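You operate a simulated robot arm through the tools that you are given. There is no shell and no other tool.

You run a simulated robot arm. Do the job below in one go: nothing can be reset, and whatever is moved stays where it is left.

## Task
Put things in order on the fitting table top. At the end: the yellow stubby screwdriver stands on top of the white reel card; the blue packer stands where the yellow stubby screwdriver stood; the black packer stands where the blue packer stood; the chalk block stands on top of the gold porous bush; whatever was shut is shut again. Leave all else as you found it, and nothing knocked over.
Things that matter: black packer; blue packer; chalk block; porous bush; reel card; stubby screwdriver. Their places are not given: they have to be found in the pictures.

The check looks at the end state, three seconds after you hand in, the way a careful person would. Anything else that was tipped, shoved, dropped, spilled or broken makes it a failure.

## Robot
A 5-joint arm with a two-finger parallel gripper, fixed in place. Base frame: the origin is at the foot of the arm, x ahead of it, y to its left, z up; the work surface is at about z = 0. Units: mm, degrees, N and s.
With the tool pointing down near the work surface it reaches from about 260 to 680 mm from the base axis. Its first joint turns from -66.0 to 66.0 degrees. The tool tilts only in the upright plane through the base axis and itself; it spins freely about its own axis. Payload 2.9 kg.
Tool frame: the origin (TCP) lies between the finger pads and is the grasp point; the fingertips stand 30 mm ahead of it; z points along the fingers, y is the line along which they close. The gripper opens to 110 mm. The fingers are 20 mm wide and 10 mm thick; the gripper's body (48 by 112 mm) begins 55 mm behind the TCP.
Orientation is that of the tool frame in the base frame, as a unit quaternion [x, y, z, w]. With the fingers straight down and closing along the base's y, the tool's x points along the base's -x, its y along +y and its z along -z.

## Interface
- The arm moves only by the tool step_arm. Its argument "moves" is a list of rows, each a list of 7 numbers: the shift along the base's x, y, z in units of 30 mm (1.0 is 30 mm), then the turn, a rotation vector about the base's x, y, z in units of 8 degrees (1.0 is 8 degrees), then the opening in per cent of the stroke, from 0 (shut) to 100 (fully open). In form: [[x, y, z, rx, ry, rz, fingers], ...]. A call has 1 to 20 rows; each row shifts and turns the commanded pose from where the row before left it. A call with a number of a shift or a turn outside -1 to 1 is refused whole. Rows are played at 5 a second. More than 50 mm and 8.6 degrees between two rows, or a gripper value outside its range, and nothing of the call is played. Where a pose cannot be reached the arm comes as near as it can. A force on the tool above 40 N (or 10 N above the force at the start of the call, whichever is more), or a blocked arm, ends the call early, and 0.2 s more pass. Each finger travels about 108 mm/s and halts on what it meets, pressing with about 42 N; the grip force reading is that of the motor and also rises with nothing between the fingers. The clock runs only during rows and for 0.2 s after the last one: add rows that do not move to give the fingers time. The reply holds the time, the measured pose of the TCP, the force on the tool along the base axes, the opening and the grip force, in the units named above and with some noise, with the torque about the TCP (base axes, N m) and any sound that the robot's microphone picked up, and new pictures: "show" is both (left out), scene, wrist or none.
- Cameras (640 x 400 px; columns grow to the right, rows downward): "scene" is fixed at [30.5, -450.9, 607.3]; the picture's right is [0.74, -0.67, 0.00], its down [-0.42, -0.46, -0.79] and it looks along [0.53, 0.58, -0.62] (base axes); focal length 299 px, centre (320, 200). "wrist" rides on the gripper at [72, 17, -103] in the tool frame; the picture's right is [-0.23, 0.97, 0.00], its down [-0.76, -0.18, -0.62] and it looks along [-0.61, -0.14, 0.78] (tool axes); focal length 222 px, centre (320, 200).
- point_at(camera, pixels): for up to 12 pixels [column, row] of the newest picture of that camera ("zoom" is the newest enlarged one), the place [x, y, z] in the base frame of the surface seen there, good to about 3 mm, but the place of the scene camera against the robot may be out by one fixed shift of up to 18 mm in any direction. It takes no simulated time.
- close_up(camera, box): a new picture of the part [left, top, right, bottom] of that camera's present view, enlarged. It takes no simulated time.
- sign_off(): hands the job in; it is judged then, once.

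Open the gripper and draw the arm clear of the work before you hand the job in, unless the task says otherwise.

The tools are called after "Emit:" as name(argument=value, ...) on one line, values as JSON. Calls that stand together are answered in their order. step_arm: Moves the arm, as the interface text tells. Its arguments: {"type":"object","properties":{"moves":{"type":"array","items":{"type":"array","items":{"type":"number"}}},"show":{"type":"string","enum":["both","scene","wrist","none"]}},"required":["moves"]} The other tools are called the same way: point_at (camera, pixels) gives the place of the surface under pixels of a picture; close_up (camera, box) takes an enlarged picture of a part of a camera's view; sign_off () hands the job in.

At the start:

```text
time: 0.0
tcp_pos: [406.7, 263.7, 364.1]
ee_rot: [0.0, 1.0, -0.001, 0.0]
ft_force: [0.6, -0.5, 0.7]
torque: [-0.01, 0.0, -0.01]
finger_gap: 109.9
grasp_force: 0.1
```

scene: 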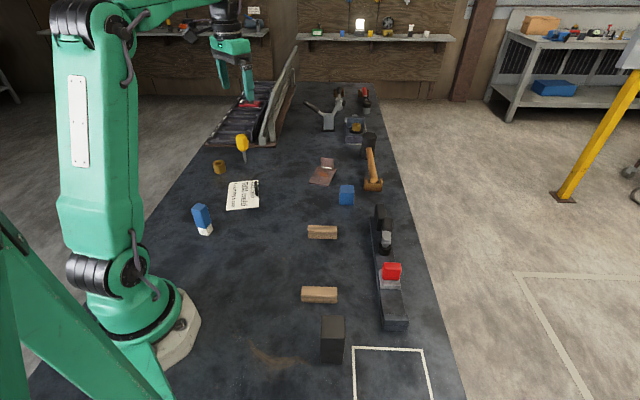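
wrist: 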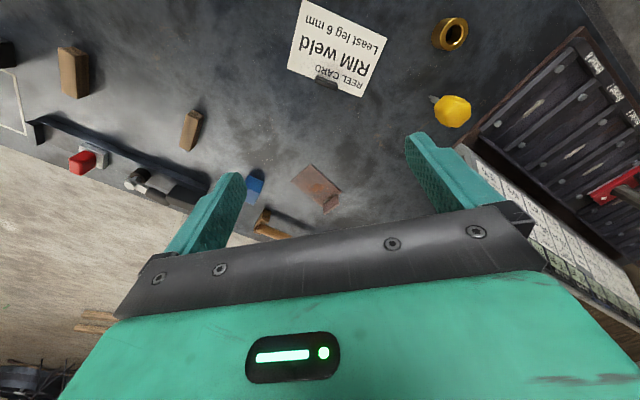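

The scene shows the card near (242,195), yellow screwdriver near (242,145), bush near (219,167), blue-and-white block near (202,220), blue block near (346,195), black block near (333,338). I take enlarged views to identify each one.

Emit:
close_up(camera="scene", box=[180, 120, 300, 250])

Emit:
close_up(camera="scene", box=[280, 80, 440, 220])

Emit:
close_up(camera="scene", box=[280, 200, 440, 400])

Emit:
close_up(camera="wrist", box=[270, 0, 490, 140])

Emit:
point_at(camera="wrist", pixels=[[450, 34], [450, 22], [453, 112], [434, 98], [326, 82], [335, 50], [300, 5], [385, 40], [255, 188], [292, 68], [360, 95], [310, 70]])

```text
3.08 times, centred on (240, 185) of scene
```

zoom: 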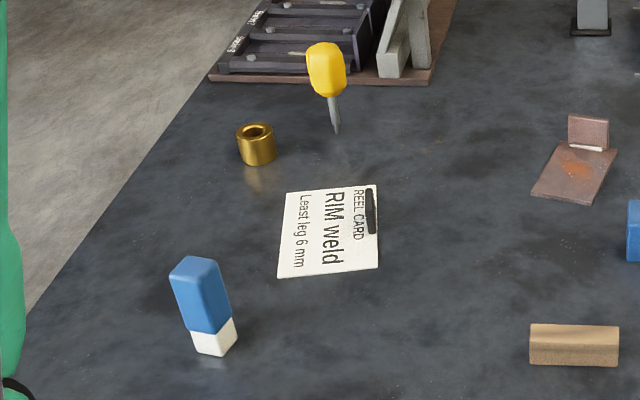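

```text
2.86 times, centred on (360, 150) of scene
```

zoom: 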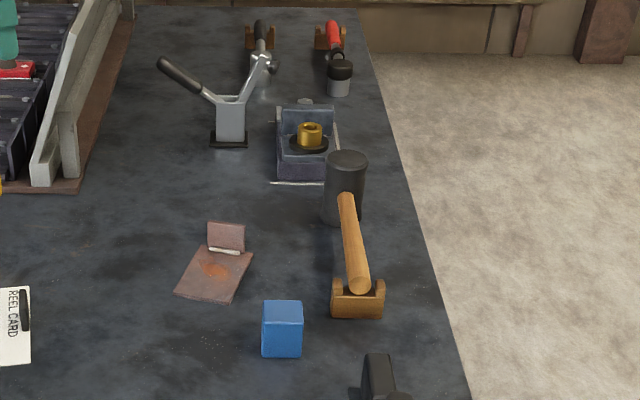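

```text
2.00 times, centred on (360, 300) of scene
```

zoom: 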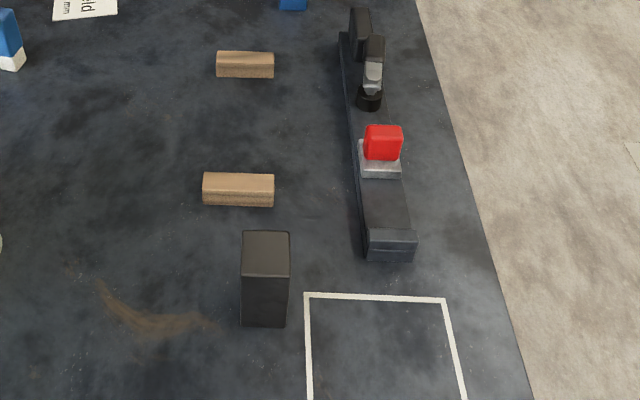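

```text
2.86 times, centred on (380, 70) of wrist
```

zoom: 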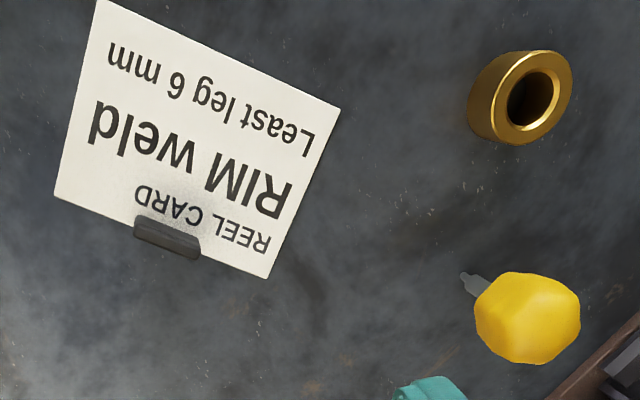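

```text
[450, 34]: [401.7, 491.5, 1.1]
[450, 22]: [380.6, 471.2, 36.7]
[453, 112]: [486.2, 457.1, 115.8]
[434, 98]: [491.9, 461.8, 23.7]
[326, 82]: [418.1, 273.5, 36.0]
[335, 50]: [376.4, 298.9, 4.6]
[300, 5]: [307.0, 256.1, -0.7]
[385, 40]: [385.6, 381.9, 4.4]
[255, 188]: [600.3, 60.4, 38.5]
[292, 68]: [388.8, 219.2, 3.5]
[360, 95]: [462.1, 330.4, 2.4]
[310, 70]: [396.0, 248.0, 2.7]
```

The small gold ring at wrist (450,34) looks like the bush, but there is another gold thing at scene (355,128) in a box. I zoom further on those and the chalk candidates.

Emit:
close_up(camera="scene", box=[325, 80, 405, 150])

Emit:
close_up(camera="scene", box=[185, 195, 225, 245])

Emit:
close_up(camera="scene", box=[360, 200, 420, 340])

Emit:
close_up(camera="scene", box=[200, 50, 310, 160])

Emit:
close_up(camera="scene", box=[225, 120, 265, 160])

Emit:
close_up(camera="scene", box=[295, 145, 355, 205])

```text
5.71 times, centred on (365, 115) of scene
```

zoom: 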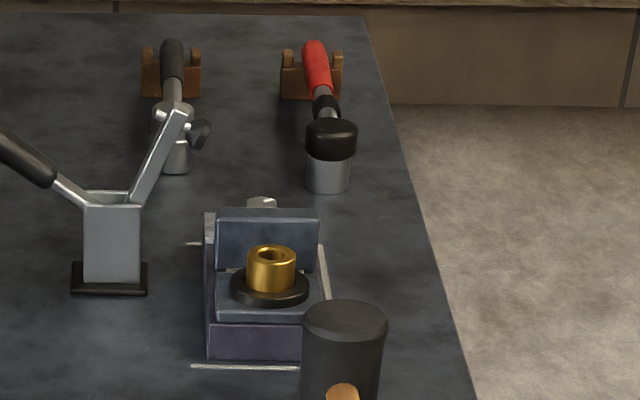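

```text
8.00 times, centred on (205, 220) of scene
```

zoom: 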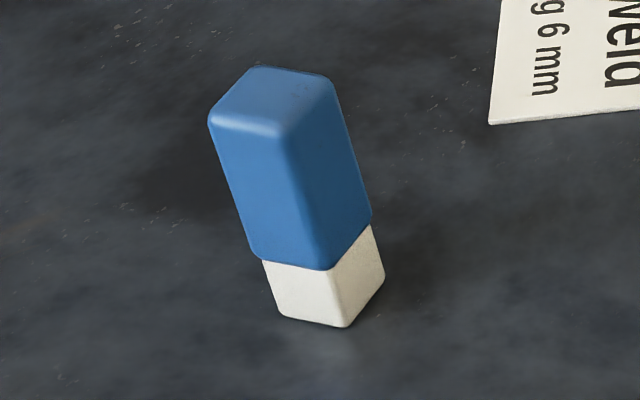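

```text
2.86 times, centred on (390, 270) of scene
```

zoom: 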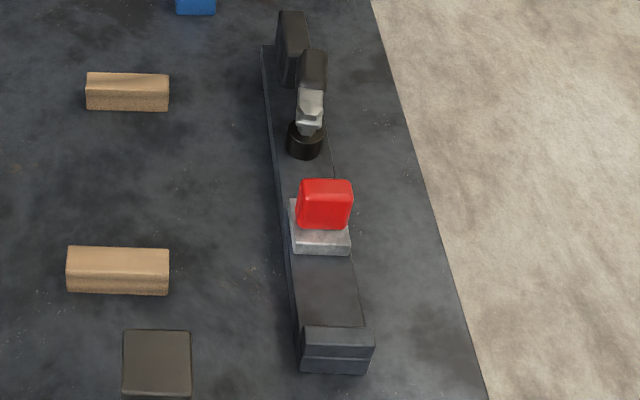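

```text
3.64 times, centred on (255, 105) of scene
```

zoom: 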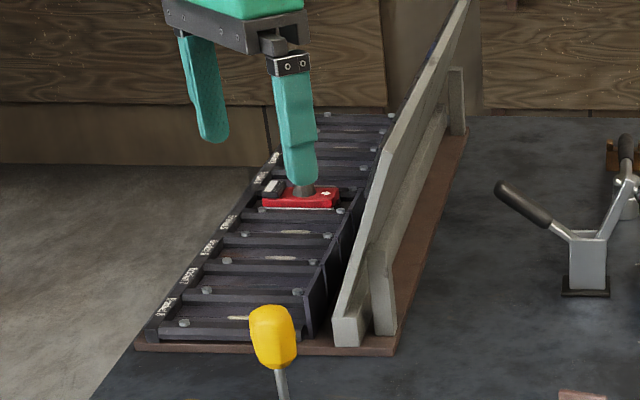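

```text
10.00 times, centred on (245, 140) of scene
```

zoom: 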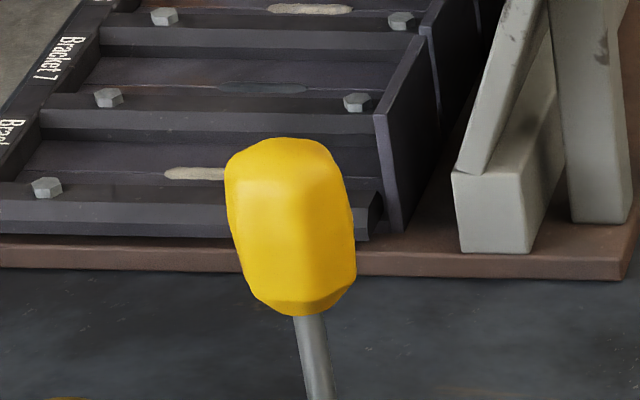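

```text
6.67 times, centred on (325, 175) of scene
```

zoom: 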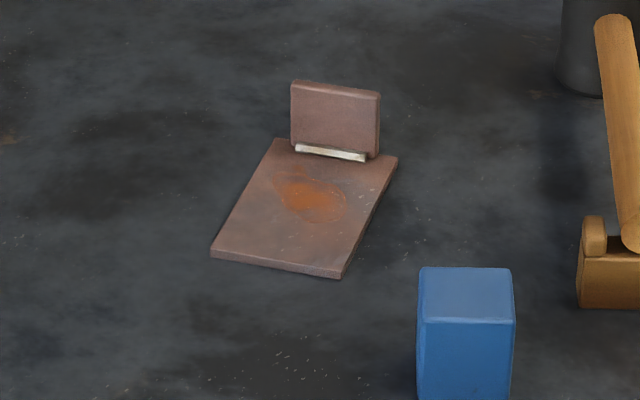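

The chalk block appears to be the white block with a blue sleeve at (204,220), and the free bush is at (219,167). I measure places in the scene camera for all of them.

Emit:
point_at(camera="scene", pixels=[[219, 163], [219, 172], [242, 142], [244, 160], [230, 183], [256, 188], [243, 200], [346, 188], [346, 200], [202, 210], [205, 232], [333, 322]])

Emit:
point_at(camera="scene", pixels=[[333, 350], [355, 127], [391, 270], [322, 180], [370, 150], [320, 295], [322, 232], [258, 153], [246, 163], [227, 208], [260, 207], [257, 182]])

Emit:
close_up(camera="scene", box=[220, 175, 270, 215])

Emit:
close_up(camera="scene", box=[225, 145, 265, 175])

```text
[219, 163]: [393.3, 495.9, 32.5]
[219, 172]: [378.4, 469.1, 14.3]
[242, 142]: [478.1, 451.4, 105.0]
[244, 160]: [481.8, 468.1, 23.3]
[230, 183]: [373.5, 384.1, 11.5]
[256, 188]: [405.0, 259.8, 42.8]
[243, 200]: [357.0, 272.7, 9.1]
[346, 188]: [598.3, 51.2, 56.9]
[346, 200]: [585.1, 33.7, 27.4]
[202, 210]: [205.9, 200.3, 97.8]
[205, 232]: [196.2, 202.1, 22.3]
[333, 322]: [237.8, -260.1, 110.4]
```

```text
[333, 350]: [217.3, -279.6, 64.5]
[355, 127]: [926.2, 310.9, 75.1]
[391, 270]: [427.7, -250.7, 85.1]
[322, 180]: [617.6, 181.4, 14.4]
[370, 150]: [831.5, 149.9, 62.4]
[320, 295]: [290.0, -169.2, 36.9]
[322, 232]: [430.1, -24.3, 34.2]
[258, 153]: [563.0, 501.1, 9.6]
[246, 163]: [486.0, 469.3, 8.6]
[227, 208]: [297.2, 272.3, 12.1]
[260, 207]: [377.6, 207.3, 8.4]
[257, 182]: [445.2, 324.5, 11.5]
```

```text
10.00 times, centred on (245, 195) of scene
```

zoom: 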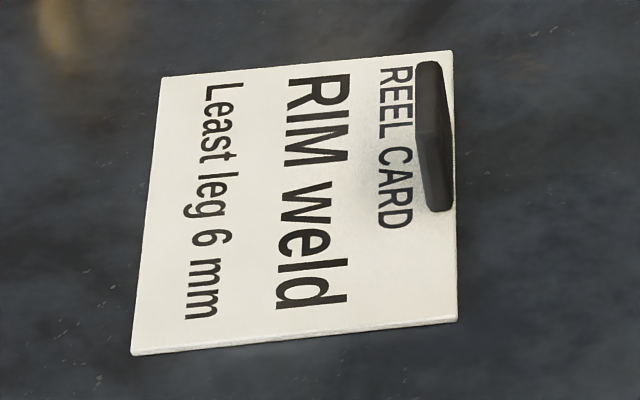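

```text
13.33 times, centred on (245, 160) of scene
```

zoom: 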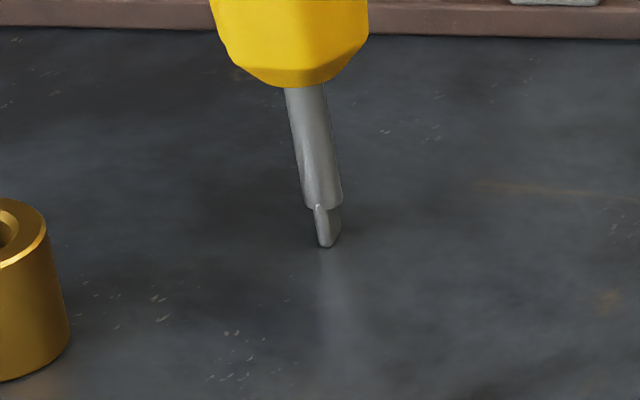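

The screwdriver stands on its tip near (482,460), close to the rack. I measure the rack edge, card corners, tab, and bush rim with the wrist view.

Emit:
point_at(camera="wrist", pixels=[[463, 146], [478, 128], [520, 80], [580, 30], [490, 130], [540, 85], [590, 60], [590, 170], [500, 170], [610, 200], [630, 150], [560, 260]])

Emit:
point_at(camera="wrist", pixels=[[303, 2], [385, 38], [361, 95], [290, 66], [319, 78], [337, 86], [440, 100], [456, 24], [432, 40], [466, 30], [448, 52], [456, 110]])

Emit:
point_at(camera="scene", pixels=[[207, 147], [275, 147], [279, 147], [263, 145], [225, 125], [296, 55], [230, 140], [250, 140], [232, 142], [252, 142], [242, 136], [243, 149]])

```text
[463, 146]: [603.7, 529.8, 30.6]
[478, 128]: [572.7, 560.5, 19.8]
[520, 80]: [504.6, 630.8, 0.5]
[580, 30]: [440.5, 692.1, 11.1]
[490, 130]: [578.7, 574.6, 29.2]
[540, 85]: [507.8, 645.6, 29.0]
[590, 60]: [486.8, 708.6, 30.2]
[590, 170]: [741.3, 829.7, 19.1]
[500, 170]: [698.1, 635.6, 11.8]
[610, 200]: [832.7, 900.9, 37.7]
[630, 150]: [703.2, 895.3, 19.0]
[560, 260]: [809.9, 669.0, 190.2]
```

```text
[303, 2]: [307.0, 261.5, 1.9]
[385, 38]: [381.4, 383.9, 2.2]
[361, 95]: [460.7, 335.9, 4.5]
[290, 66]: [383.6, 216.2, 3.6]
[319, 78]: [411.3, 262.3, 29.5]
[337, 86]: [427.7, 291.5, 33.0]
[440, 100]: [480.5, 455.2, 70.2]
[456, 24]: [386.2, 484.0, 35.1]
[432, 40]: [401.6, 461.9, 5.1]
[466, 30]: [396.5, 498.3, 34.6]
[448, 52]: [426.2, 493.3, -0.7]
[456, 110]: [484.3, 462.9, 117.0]
```

```text
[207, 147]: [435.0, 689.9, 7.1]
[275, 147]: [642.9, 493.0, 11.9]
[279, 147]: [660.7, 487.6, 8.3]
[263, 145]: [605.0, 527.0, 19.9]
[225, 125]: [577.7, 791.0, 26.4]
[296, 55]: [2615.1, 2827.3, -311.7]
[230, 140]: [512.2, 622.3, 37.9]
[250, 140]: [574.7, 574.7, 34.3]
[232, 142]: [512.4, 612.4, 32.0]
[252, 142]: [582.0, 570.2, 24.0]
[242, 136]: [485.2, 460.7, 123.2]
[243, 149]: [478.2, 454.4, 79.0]
```

The screwdriver is near (484,461), about 140 mm from the rack. I move above it at z≈300 with the fingers turned to close tangentially, then look.

Emit:
step_arm(moves=[[0.318, 0.818, -0.267, 0, 0, 0.68, 100], [0.318, 0.818, -0.267, 0, 0, 0.68, 100], [0.318, 0.818, -0.267, 0, 0, 0.68, 100], [0.318, 0.818, -0.267, 0, 0, 0.68, 100], [0.318, 0.818, -0.267, 0, 0, 0.68, 100], [0.318, 0.818, -0.267, 0, 0, 0.68, 100], [0.318, 0.818, -0.267, 0, 0, 0.68, 100], [0.318, 0.818, -0.267, 0, 0, 0.68, 100], [0, 0, 0, 0, 0, 0, 100]])

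```text
time: 2.0
tcp_pos: [452.7, 433.7, 282.6]
ee_rot: [-0.371, 0.929, 0.001, -0.001]
ft_force: [-0.5, 0.2, -0.1]
torque: [-0.02, -0.01, 0.01]
finger_gap: 110.0
grasp_force: 0.1
out of reach, approached as far as the arm can: row 6, 7, 8
```

scene: 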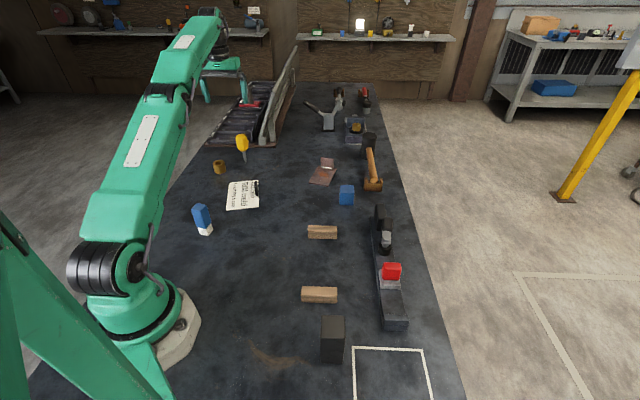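
wrist: 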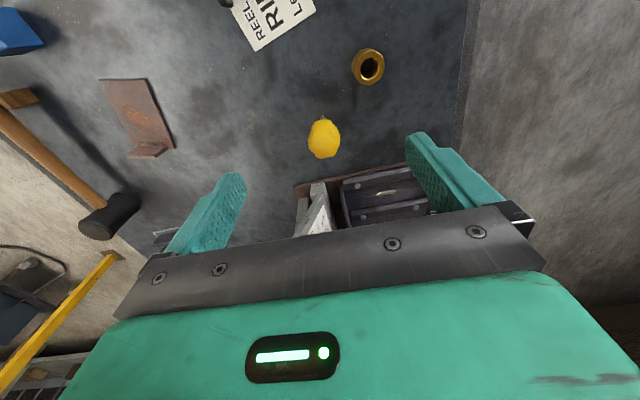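

The screwdriver's yellow head is at (324,138) in the wrist view. The reach limit is about r=627 at this height, so I'll come in radially lower; first a close measurement.

Emit:
close_up(camera="wrist", box=[284, 90, 364, 170])

Emit:
point_at(camera="wrist", pixels=[[324, 138], [310, 138], [338, 138], [324, 122], [324, 155], [320, 116], [369, 67], [369, 50], [369, 84], [353, 67], [384, 67], [360, 80]])

```text
5.00 times, centred on (324, 130) of wrist
```

zoom: 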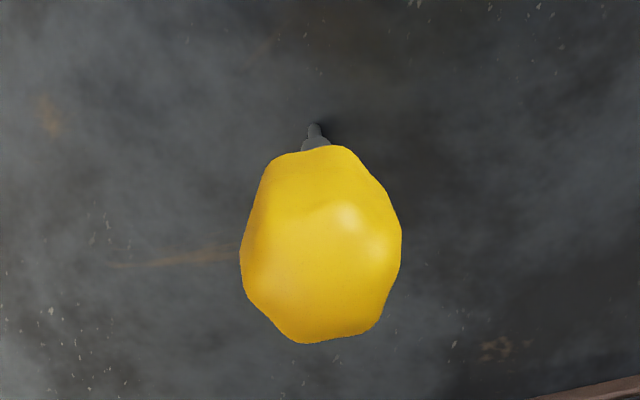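

```text
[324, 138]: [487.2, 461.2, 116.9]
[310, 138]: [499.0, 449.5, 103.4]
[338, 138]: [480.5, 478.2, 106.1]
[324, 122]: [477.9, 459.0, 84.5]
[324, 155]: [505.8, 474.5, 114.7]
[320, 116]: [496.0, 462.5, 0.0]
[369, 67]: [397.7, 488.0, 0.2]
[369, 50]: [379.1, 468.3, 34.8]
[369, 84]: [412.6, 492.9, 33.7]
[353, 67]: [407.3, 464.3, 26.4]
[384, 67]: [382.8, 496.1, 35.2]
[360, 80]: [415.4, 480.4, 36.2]
```

The handle centre is near (490,464) with the top at z≈118, r≈675. I lower and pull in a bit, tilting the fingers about 12° outward to gain reach, and check the commanded pose.

Emit:
step_arm(moves=[[-0.3, -0.3, -1, 0.343, -0.363, 0, 100], [-0.3, -0.3, -1, 0.343, -0.363, 0, 100], [-0.3, -0.3, -1, 0.343, -0.363, 0, 100], [0, 0, 0, 0, 0, 0, 100], [0, 0, 0, 0, 0, 0, 100]])

```text
time: 3.2
tcp_pos: [426.1, 405.2, 191.2]
ee_rot: [-0.369, 0.924, 0.039, 0.097]
ft_force: [0.0, 0.3, 0.2]
torque: [0.06, -0.05, 0.01]
finger_gap: 109.9
grasp_force: 0.1
```

scene: 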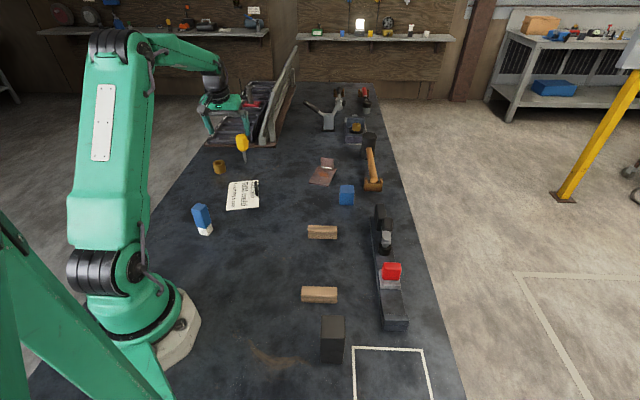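
wrist: 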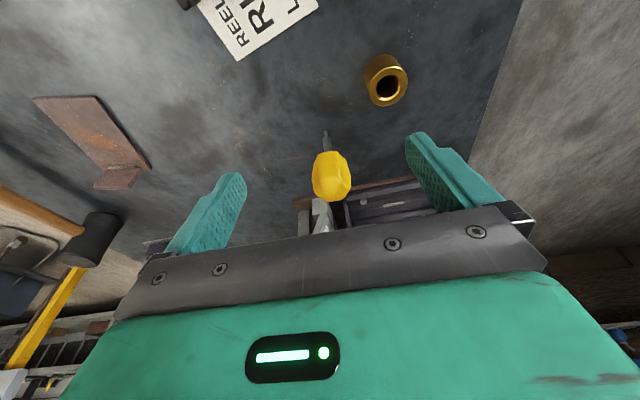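

The command follows the clipped pose and the tilt is outward as wanted. Now I lower to z≈95 at this radius and look again.

Emit:
step_arm(moves=[[0, 0, -0.8, 0, 0, 0, 100], [0, 0, -0.8, 0, 0, 0, 100], [0, 0, -0.8, 0, 0, 0, 100], [0, 0, -0.8, 0, 0, 0, 100], [0, 0, 0, 0, 0, 0, 100], [0, 0, 0, 0, 0, 0, 100]])

```text
time: 4.6
tcp_pos: [427.1, 404.2, 95.0]
ee_rot: [-0.368, 0.924, 0.038, 0.096]
ft_force: [-0.6, 0.4, -0.1]
torque: [0.01, -0.03, 0.02]
finger_gap: 110.0
grasp_force: 0.1
```

scene: 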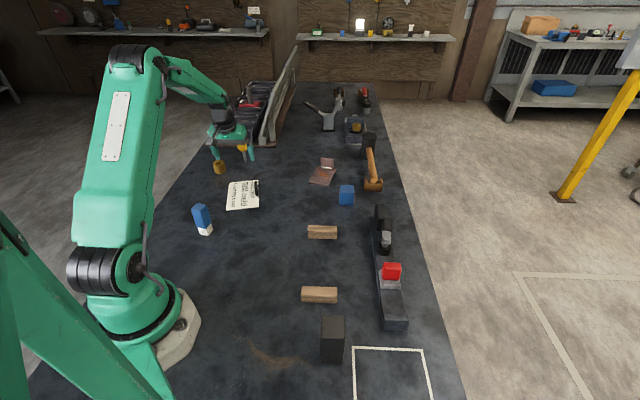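
wrist: 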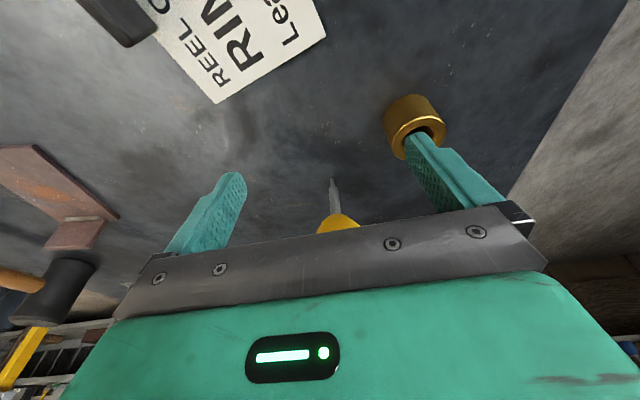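

The shaft and tip are visible at (332,182)–(336,215). I measure the tip and handle from here.

Emit:
close_up(camera="wrist", box=[300, 165, 370, 240])

Emit:
point_at(camera="wrist", pixels=[[331, 181], [332, 186], [334, 195], [335, 205], [336, 211], [330, 222], [340, 220], [350, 222], [320, 228], [358, 224]])

```text
5.33 times, centred on (335, 202) of wrist
```

zoom: 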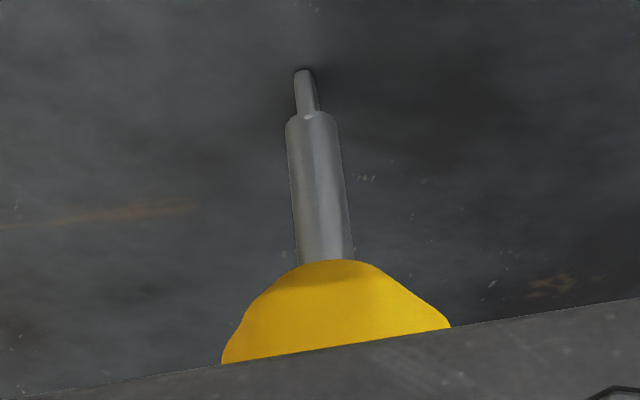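

```text
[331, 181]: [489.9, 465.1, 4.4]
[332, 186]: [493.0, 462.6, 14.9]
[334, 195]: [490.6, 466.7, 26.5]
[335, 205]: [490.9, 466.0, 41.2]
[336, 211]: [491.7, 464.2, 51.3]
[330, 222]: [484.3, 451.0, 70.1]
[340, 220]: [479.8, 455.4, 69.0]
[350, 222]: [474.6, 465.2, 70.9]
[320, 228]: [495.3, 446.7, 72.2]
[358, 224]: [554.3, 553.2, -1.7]
```

The shaft axis is at about (493,466.5), aligned with my present bearing. I advance 90 mm radially at this height with the fingers open either side.

Emit:
step_arm(moves=[[0.436, 0.412, 0, 0, 0, 0, 100], [0.436, 0.412, 0, 0, 0, 0, 100], [0.436, 0.412, 0, 0, 0, 0, 100], [0.436, 0.412, 0, 0, 0, 0, 100], [0.436, 0.412, 0, 0, 0, 0, 100], [0, 0, 0, 0, 0, 0, 100], [0, 0, 0, 0, 0, 0, 100]])

```text
time: 6.2
tcp_pos: [492.6, 467.6, 94.6]
ee_rot: [-0.369, 0.924, 0.039, 0.096]
ft_force: [1.3, 1.4, 0.5]
torque: [0.02, 0.0, 0.0]
finger_gap: 109.8
grasp_force: 0.2
```

scene: 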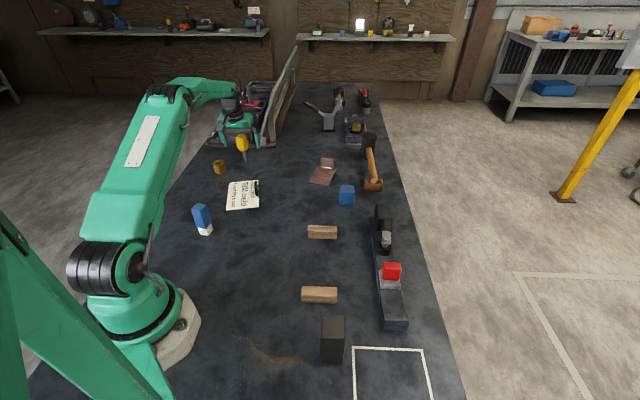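
wrist: 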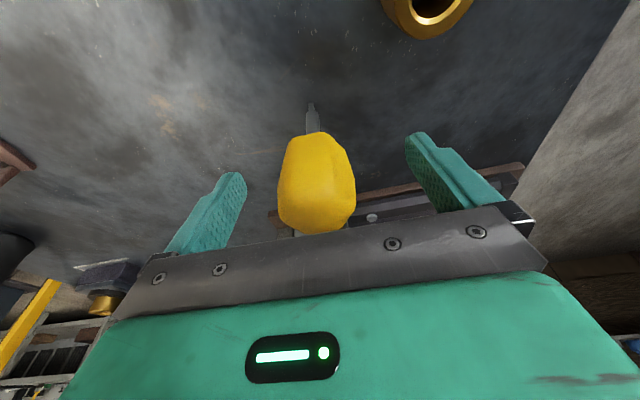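

The handle sits between the fingers at (317,185). I measure its left and right edges to centre before closing.

Emit:
point_at(camera="wrist", pixels=[[282, 180], [352, 180], [282, 200], [353, 200], [317, 190], [311, 106], [312, 120], [317, 150], [317, 225], [317, 170]])

Emit:
close_up(camera="wrist", box=[230, 90, 430, 250])

Emit:
close_up(camera="scene", box=[205, 100, 275, 170])

```text
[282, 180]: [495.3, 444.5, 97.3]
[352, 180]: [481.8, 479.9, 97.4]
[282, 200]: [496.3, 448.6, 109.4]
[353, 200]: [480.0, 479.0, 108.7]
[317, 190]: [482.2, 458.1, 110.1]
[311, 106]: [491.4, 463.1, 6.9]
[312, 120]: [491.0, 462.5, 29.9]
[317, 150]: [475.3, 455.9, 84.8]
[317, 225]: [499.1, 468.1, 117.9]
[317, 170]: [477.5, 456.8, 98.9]
```

```text
2.50 times, centred on (330, 170) of wrist
```

zoom: 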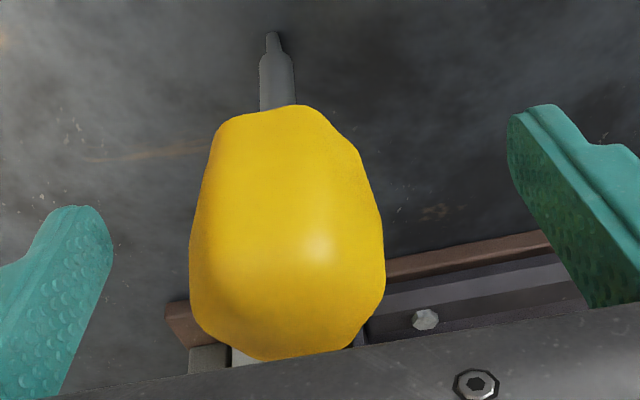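

```text
5.71 times, centred on (240, 135) of scene
```

zoom: 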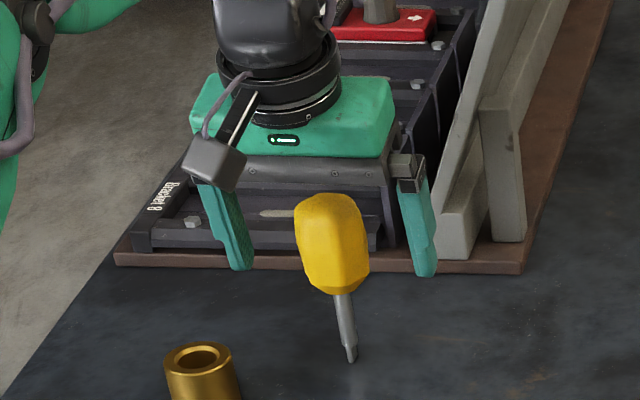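

Handle is about 36 mm wide, centred near (491,465), within 2–3 mm of the TCP. I nudge and close on it.

Emit:
step_arm(moves=[[-0.04, -0.08, 0, 0, 0, 0, 100], [0, 0, 0, 0, 0, 0, 60], [0, 0, 0, 0, 0, 0, 36], [0, 0, 0, 0, 0, 0, 20], [0, 0, 0, 0, 0, 0, 0], [0, 0, 0, 0, 0, 0, 0]])

```text
time: 7.6
tcp_pos: [490.8, 465.4, 95.5]
ee_rot: [-0.368, 0.924, 0.039, 0.097]
ft_force: [1.0, 1.0, 0.9]
torque: [0.06, -0.01, 0.02]
finger_gap: 40.9
grasp_force: 41.9
```

scene: 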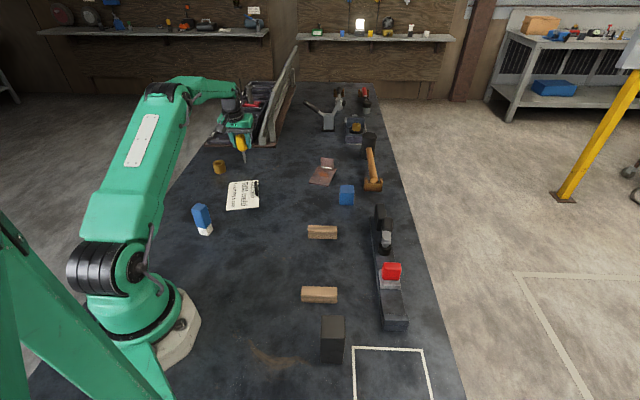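
wrist: 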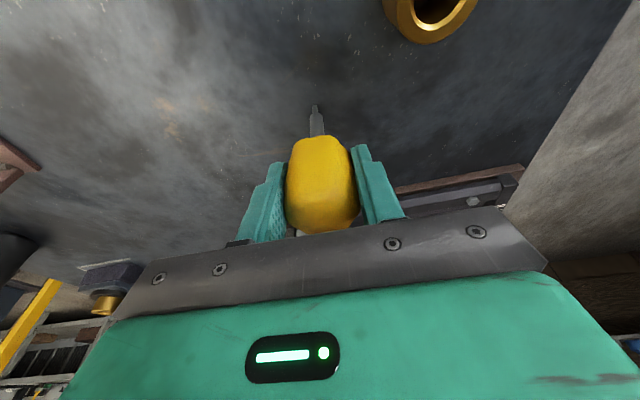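

The screwdriver is held at gap 40.9 mm. I note the tip and bush places, then lift gently, drawing inward.

Emit:
point_at(camera="wrist", pixels=[[315, 107], [316, 120], [316, 130]])

Emit:
step_arm(moves=[[0, 0, 0.2, 0, 0, 0, 0], [0, 0, 0.3, 0, 0, 0, 0], [-0.3, -0.3, 0.5, 0, 0, 0, 0], [-0.5, -0.5, 0.7, 0, 0, 0, 0], [-0.5, -0.5, 0.5, 0, 0, 0, 0], [0, 0, 0, 0, 0, 0, 0]])

```text
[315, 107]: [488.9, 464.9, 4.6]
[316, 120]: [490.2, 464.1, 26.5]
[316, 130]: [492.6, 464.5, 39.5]
```

```text
time: 9.0
tcp_pos: [452.9, 426.6, 161.0]
ee_rot: [-0.369, 0.924, 0.038, 0.098]
ft_force: [0.6, 0.3, -1.8]
torque: [0.02, 0.01, -0.02]
finger_gap: 41.0
grasp_force: 42.1
```

scene: 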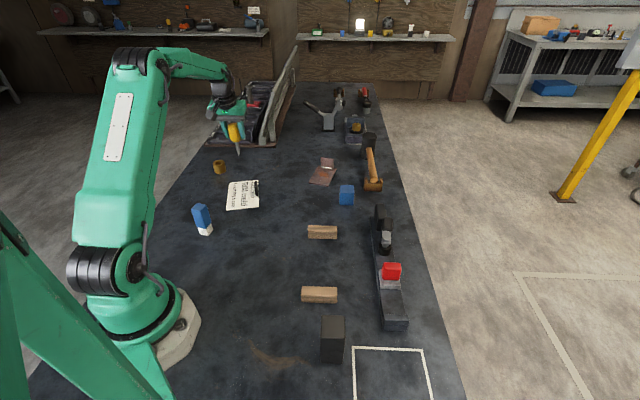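
wrist: 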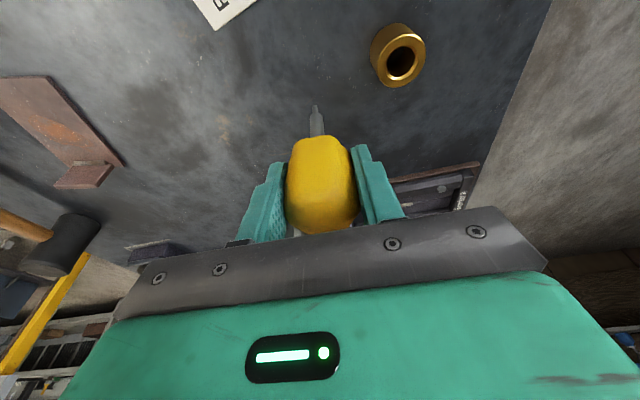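

Held firmly with no slip (tip still at (316,108)). I carry it over the card centre near (380,301), turning with the bearing.

Emit:
step_arm(moves=[[-0.487, -0.837, 0, 0, 0, -0.128, 0], [-0.487, -0.837, 0, 0, 0, -0.128, 0], [-0.487, -0.837, 0, 0, 0, -0.128, 0], [-0.487, -0.837, 0, 0, 0, -0.128, 0], [-0.487, -0.837, 0, 0, 0, -0.128, 0], [0, 0, 0, 0, 0, 0, 0], [0, 0, 0, 0, 0, 0, 0]])

```text
time: 10.6
tcp_pos: [378.2, 300.8, 164.0]
ee_rot: [-0.327, 0.939, 0.033, 0.098]
ft_force: [-0.3, 0.1, -1.0]
torque: [-0.03, 0.0, -0.01]
finger_gap: 41.1
grasp_force: 41.7
```

scene: 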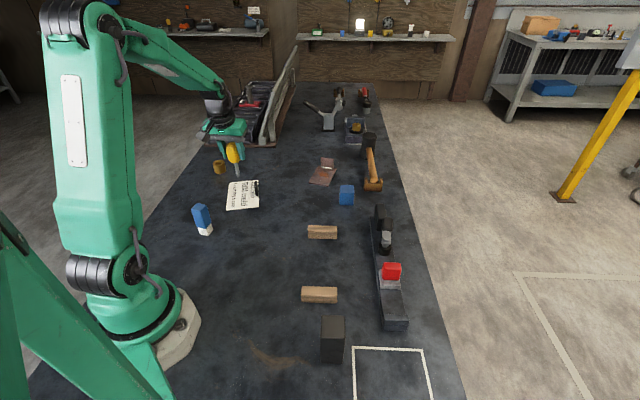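
wrist: 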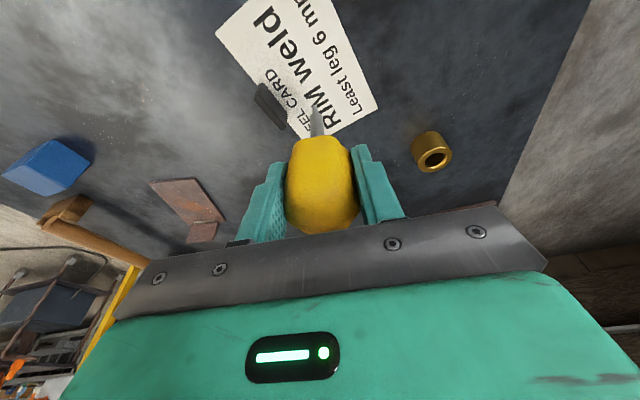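

The card lies under the tip. I re-measure the card's corners and the tab in this nearer view.

Emit:
point_at(camera="wrist", pixels=[[218, 33], [376, 106], [303, 136], [256, 87], [284, 124], [300, 95], [316, 106], [345, 60], [250, 15], [334, 8]])

Emit:
close_up(camera="wrist", box=[200, 0, 400, 150])

Emit:
close_up(camera="scene", box=[200, 130, 280, 220])

```text
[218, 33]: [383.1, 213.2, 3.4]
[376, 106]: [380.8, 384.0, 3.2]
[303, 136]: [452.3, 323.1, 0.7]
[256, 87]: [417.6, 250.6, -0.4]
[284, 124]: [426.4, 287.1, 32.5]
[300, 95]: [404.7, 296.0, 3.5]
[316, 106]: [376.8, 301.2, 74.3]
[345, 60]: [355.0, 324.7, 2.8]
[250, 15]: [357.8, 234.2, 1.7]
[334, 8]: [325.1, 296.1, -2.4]
```

```text
2.67 times, centred on (300, 75) of wrist
```

zoom: 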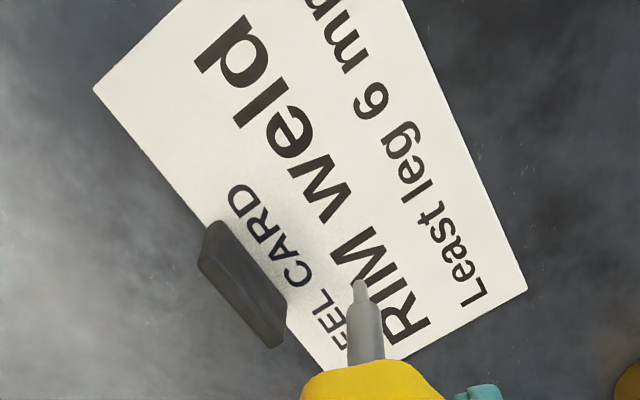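

```text
4.44 times, centred on (240, 175) of scene
```

zoom: 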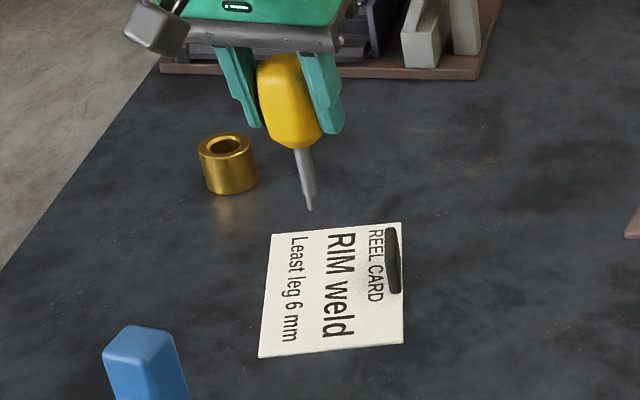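

The tip is over the card's centre at about (378,301) and the card top is at z≈3. I lower to just above it, then look at forces.

Emit:
step_arm(moves=[[0, 0, -0.7, 0, 0, 0, 0], [0, 0, -0.7, 0, 0, 0, 0], [0, 0, -0.5, 0, 0, 0, 0], [0, 0, -0.1, 0, 0, 0, 0], [0, 0, 0, 0, 0, 0, 0], [0, 0, 0, 0, 0, 0, 0]])

```text
time: 12.0
tcp_pos: [380.1, 300.6, 102.8]
ee_rot: [-0.327, 0.939, 0.034, 0.099]
ft_force: [0.0, -0.1, -0.5]
torque: [0.02, -0.03, -0.01]
finger_gap: 41.0
grasp_force: 42.4
```

scene: 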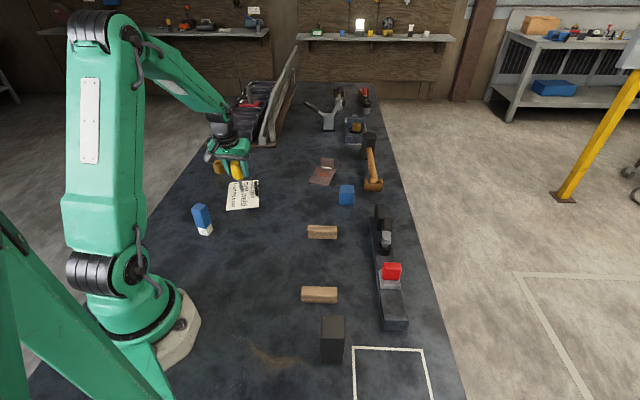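
wrist: 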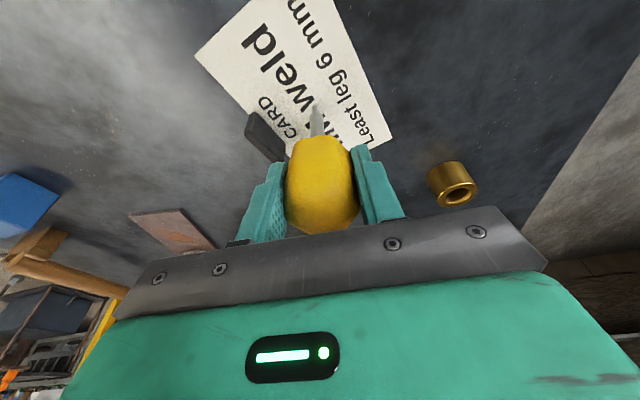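

At z≈103, no contact yet. I lower in 1–1.5 mm steps, watching the force.

Emit:
step_arm(moves=[[0, 0, -0.05, 0, 0, 0, 0], [0, 0, -0.05, 0, 0, 0, 0], [0, 0, 0, 0, 0, 0, 0]], show="none")

Emit:
step_arm(moves=[[0, 0, -0.04, 0, 0, 0, 0], [0, 0, 0, 0, 0, 0, 0], [0, 0, 0, 0, 0, 0, 0]], show="none")

```text
time: 12.8
tcp_pos: [379.2, 301.3, 99.7]
ee_rot: [-0.327, 0.939, 0.034, 0.098]
ft_force: [0.3, -0.1, 0.1]
torque: [-0.04, 0.03, 0.04]
finger_gap: 41.0
grasp_force: 42.1
```

```text
time: 13.6
tcp_pos: [381.1, 301.7, 99.4]
ee_rot: [-0.327, 0.939, 0.035, 0.099]
ft_force: [-0.2, -2.8, 14.9]
torque: [-0.32, -0.03, -0.01]
finger_gap: 41.1
grasp_force: 42.3
```

Contact at z≈99 (15 N). I ease off half a millimetre and open the fingers in stages.

Emit:
step_arm(moves=[[0, 0, 0.016, 0, 0, 0, 0], [0, 0, 0, 0, 0, 0, 0]], show="none")

Emit:
step_arm(moves=[[0, 0, 0, 0, 0, 0, 39], [0, 0, 0, 0, 0, 0, 42], [0, 0, 0, 0, 0, 0, 42], [0, 0, 0, 0, 0, 0, 42]])

```text
time: 14.2
tcp_pos: [380.4, 301.3, 97.3]
ee_rot: [-0.328, 0.939, 0.035, 0.099]
ft_force: [2.4, 1.4, 4.6]
torque: [0.07, -0.22, 0.0]
finger_gap: 41.1
grasp_force: 41.7
```

```text
time: 15.2
tcp_pos: [379.9, 301.5, 98.9]
ee_rot: [-0.327, 0.939, 0.035, 0.098]
ft_force: [0.2, -0.2, -0.2]
torque: [-0.01, 0.02, -0.03]
finger_gap: 46.2
grasp_force: 0.0
```

scene: 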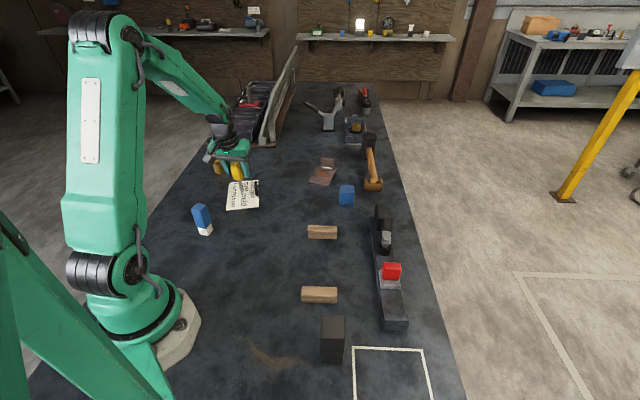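
wrist: 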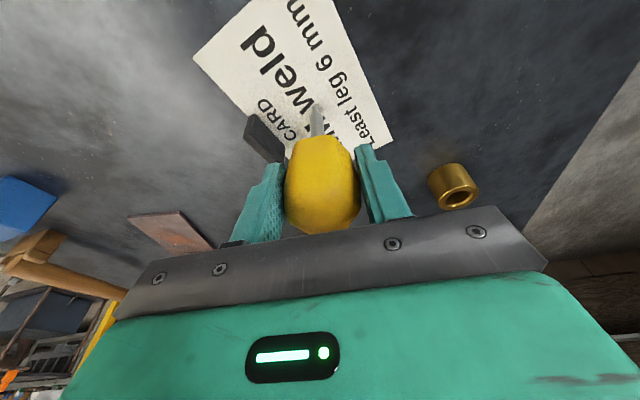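

Fingers are free and the screwdriver still looks upright between them. I wait a moment and zoom in to confirm it stands by itself.

Emit:
step_arm(moves=[[0, 0, 0, 0, 0, 0, 44], [0, 0, 0, 0, 0, 0, 44], [0, 0, 0, 0, 0, 0, 44], [0, 0, 0, 0, 0, 0, 44], [0, 0, 0, 0, 0, 0, 44]], show="wrist")

Emit:
close_up(camera="wrist", box=[230, 80, 430, 250])

Emit:
close_up(camera="scene", box=[205, 120, 275, 210])

```text
time: 16.4
tcp_pos: [379.7, 301.8, 98.4]
ee_rot: [-0.327, 0.939, 0.035, 0.098]
ft_force: [-0.3, -0.1, -0.4]
torque: [0.01, -0.02, 0.02]
finger_gap: 48.4
grasp_force: 0.1
```

wrist: 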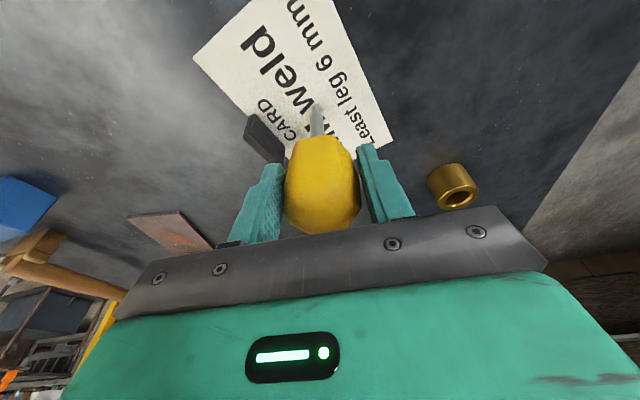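

```text
2.35 times, centred on (330, 165) of wrist
```

zoom: 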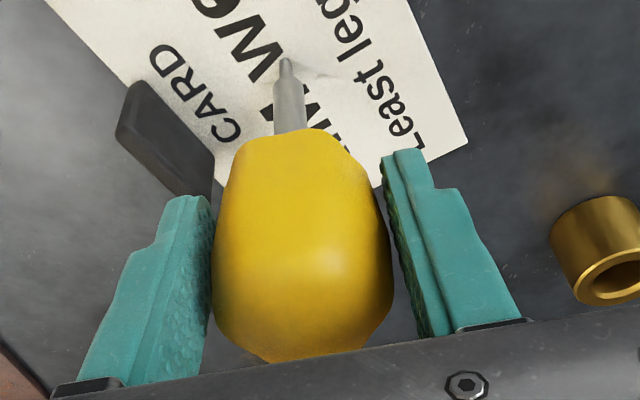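

```text
4.44 times, centred on (240, 165) of scene
```

zoom: 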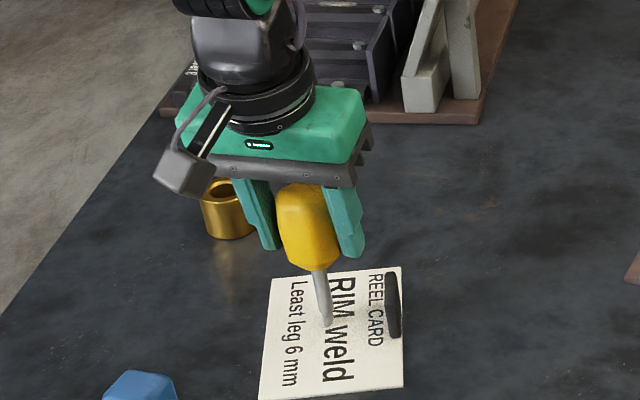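

It stands on its own on the card. I open fully and then rise straight up.

Emit:
step_arm(moves=[[0, 0, 0, 0, 0, 0, 55], [0, 0, 0, 0, 0, 0, 75], [0, 0, 0, 0, 0, 0, 100], [0, 0, 0, 0, 0, 0, 100], [0, 0, 0, 0, 0, 0, 100]])

Emit:
step_arm(moves=[[0, 0, 0.5, 0, 0, 0, 100], [0, 0, 0.8, 0, 0, 0, 100], [0, 0, 1, 0, 0, 0, 100], [0, 0, 1, 0, 0, 0, 100], [0, 0, 1, 0, 0, 0, 100], [0, 0, 0.3, 0, 0, 0, 100], [0, 0, 0, 0, 0, 0, 100]])

```text
time: 17.6
tcp_pos: [377.8, 301.0, 99.1]
ee_rot: [-0.327, 0.939, 0.034, 0.099]
ft_force: [0.5, -0.4, 0.3]
torque: [0.0, 0.0, 0.0]
finger_gap: 110.0
grasp_force: 0.0
```

scene: 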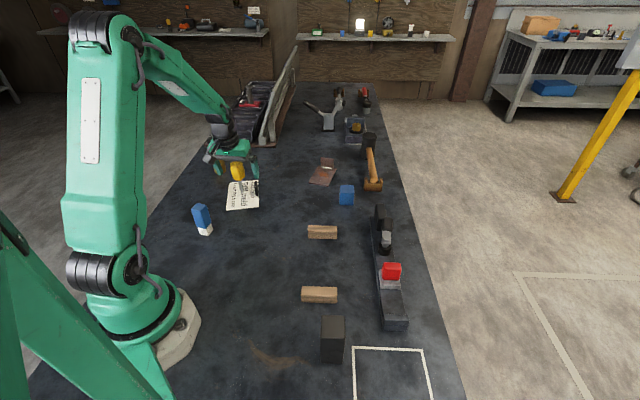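
wrist: 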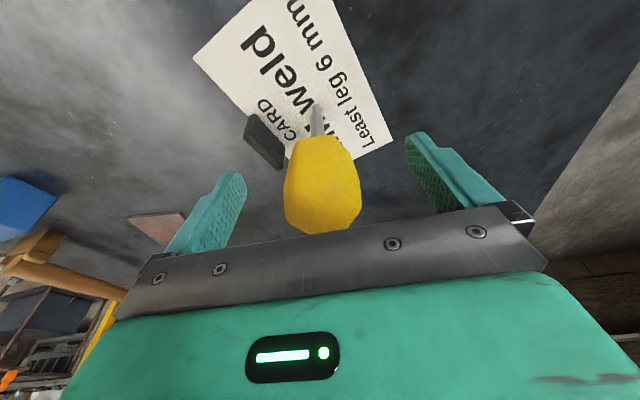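

```text
time: 19.2
tcp_pos: [377.6, 301.1, 237.8]
ee_rot: [-0.327, 0.939, 0.035, 0.098]
ft_force: [-0.8, -0.6, 0.0]
torque: [-0.01, -0.02, -0.02]
finger_gap: 110.3
grasp_force: 0.1
```

scene: 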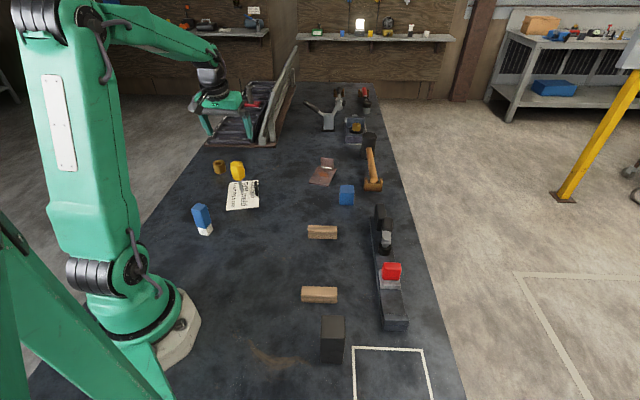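
wrist: 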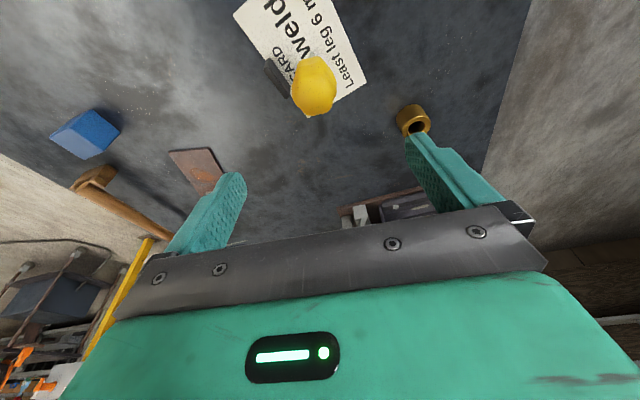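

The screwdriver stands on the card at wrist (313,87). I now untilt the tool and move toward the blue packer near (598,50).

Emit:
step_arm(moves=[[0, 0, 0, -0.462, 0.591, 0, 100], [0, 0, 0, -0.462, 0.591, 0, 100], [0.73, -0.948, -0.14, 0, 0, -0.467, 100], [0.73, -0.948, -0.14, 0, 0, -0.467, 100], [0.73, -0.948, -0.14, 0, 0, -0.467, 100], [0.73, -0.948, -0.14, 0, 0, -0.467, 100], [0.73, -0.948, -0.14, 0, 0, -0.467, 100], [0.73, -0.948, -0.14, 0, 0, -0.467, 100], [0.73, -0.948, -0.14, 0, 0, -0.467, 100], [0.73, -0.948, -0.14, 0, 0, -0.467, 100], [0.73, -0.948, -0.14, 0, 0, -0.467, 100], [0, 0, 0, 0, 0, 0, 100]])

```text
time: 21.8
tcp_pos: [574.7, 43.1, 195.8]
ee_rot: [-0.041, 0.999, 0.0, 0.0]
ft_force: [-0.5, -1.0, -0.1]
torque: [-0.02, 0.0, -0.04]
finger_gap: 109.8
grasp_force: 0.0
```

scene: 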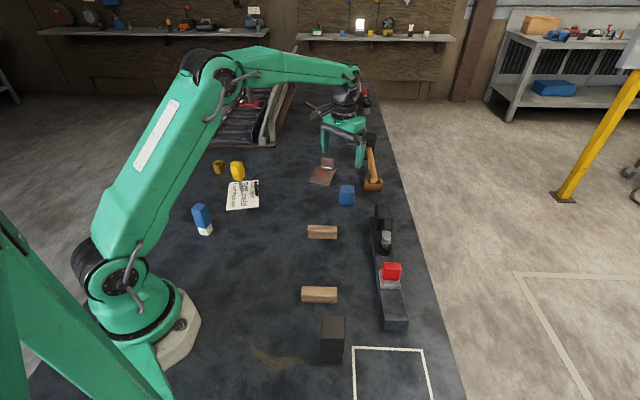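
wrist: 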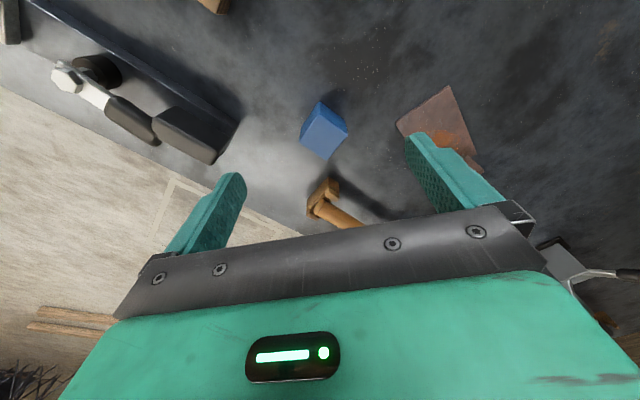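

The blue packer is at wrist (324,130), turned relative to the gripper. I zoom and measure its top corners.

Emit:
close_up(camera="wrist", box=[284, 90, 364, 170])

Emit:
point_at(camera="wrist", pixels=[[302, 141], [320, 118], [346, 134], [326, 158], [324, 138], [319, 104], [301, 124], [312, 130], [334, 127], [308, 124], [335, 120]])

```text
5.00 times, centred on (324, 130) of wrist
```

zoom: 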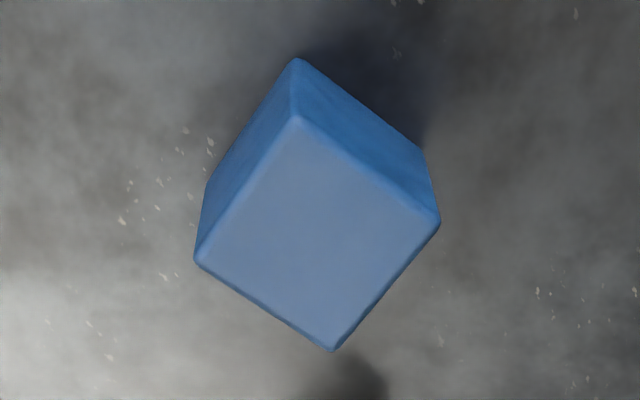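

```text
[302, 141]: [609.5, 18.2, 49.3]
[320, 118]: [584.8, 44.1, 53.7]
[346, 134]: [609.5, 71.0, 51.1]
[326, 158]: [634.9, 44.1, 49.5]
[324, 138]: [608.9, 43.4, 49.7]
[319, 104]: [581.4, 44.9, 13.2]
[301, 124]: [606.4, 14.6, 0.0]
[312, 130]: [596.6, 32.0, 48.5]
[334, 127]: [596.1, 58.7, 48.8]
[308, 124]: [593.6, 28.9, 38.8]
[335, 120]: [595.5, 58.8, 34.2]
```

The packer is a block with about 37 mm sides, 50 mm high, centred at (609.5,44), turned ≈46°. I check how near the hammer holder, plate and clamp bar are.

Emit:
point_at(camera="wrist", pixels=[[322, 182], [308, 205], [325, 205], [340, 185], [240, 128], [220, 160], [240, 110], [400, 125], [445, 90], [345, 222]])

Emit:
close_up(camera="wrist", box=[220, 80, 480, 240])

```text
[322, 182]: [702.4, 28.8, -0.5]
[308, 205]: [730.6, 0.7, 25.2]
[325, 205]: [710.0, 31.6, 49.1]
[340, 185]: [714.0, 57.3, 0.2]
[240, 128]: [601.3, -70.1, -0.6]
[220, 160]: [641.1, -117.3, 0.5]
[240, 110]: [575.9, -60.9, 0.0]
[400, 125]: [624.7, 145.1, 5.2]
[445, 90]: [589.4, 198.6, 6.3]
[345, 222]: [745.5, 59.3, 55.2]
```

```text
2.46 times, centred on (350, 160) of wrist
```

zoom: 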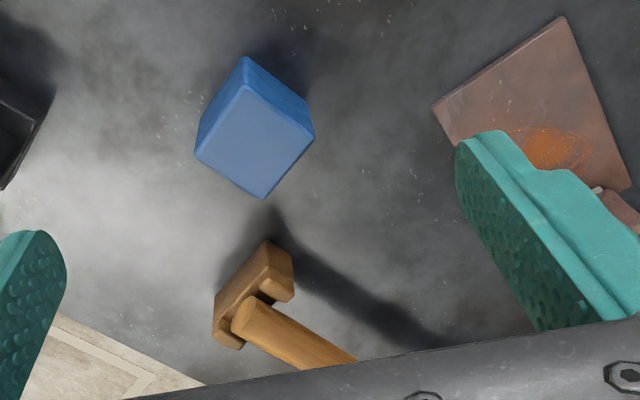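

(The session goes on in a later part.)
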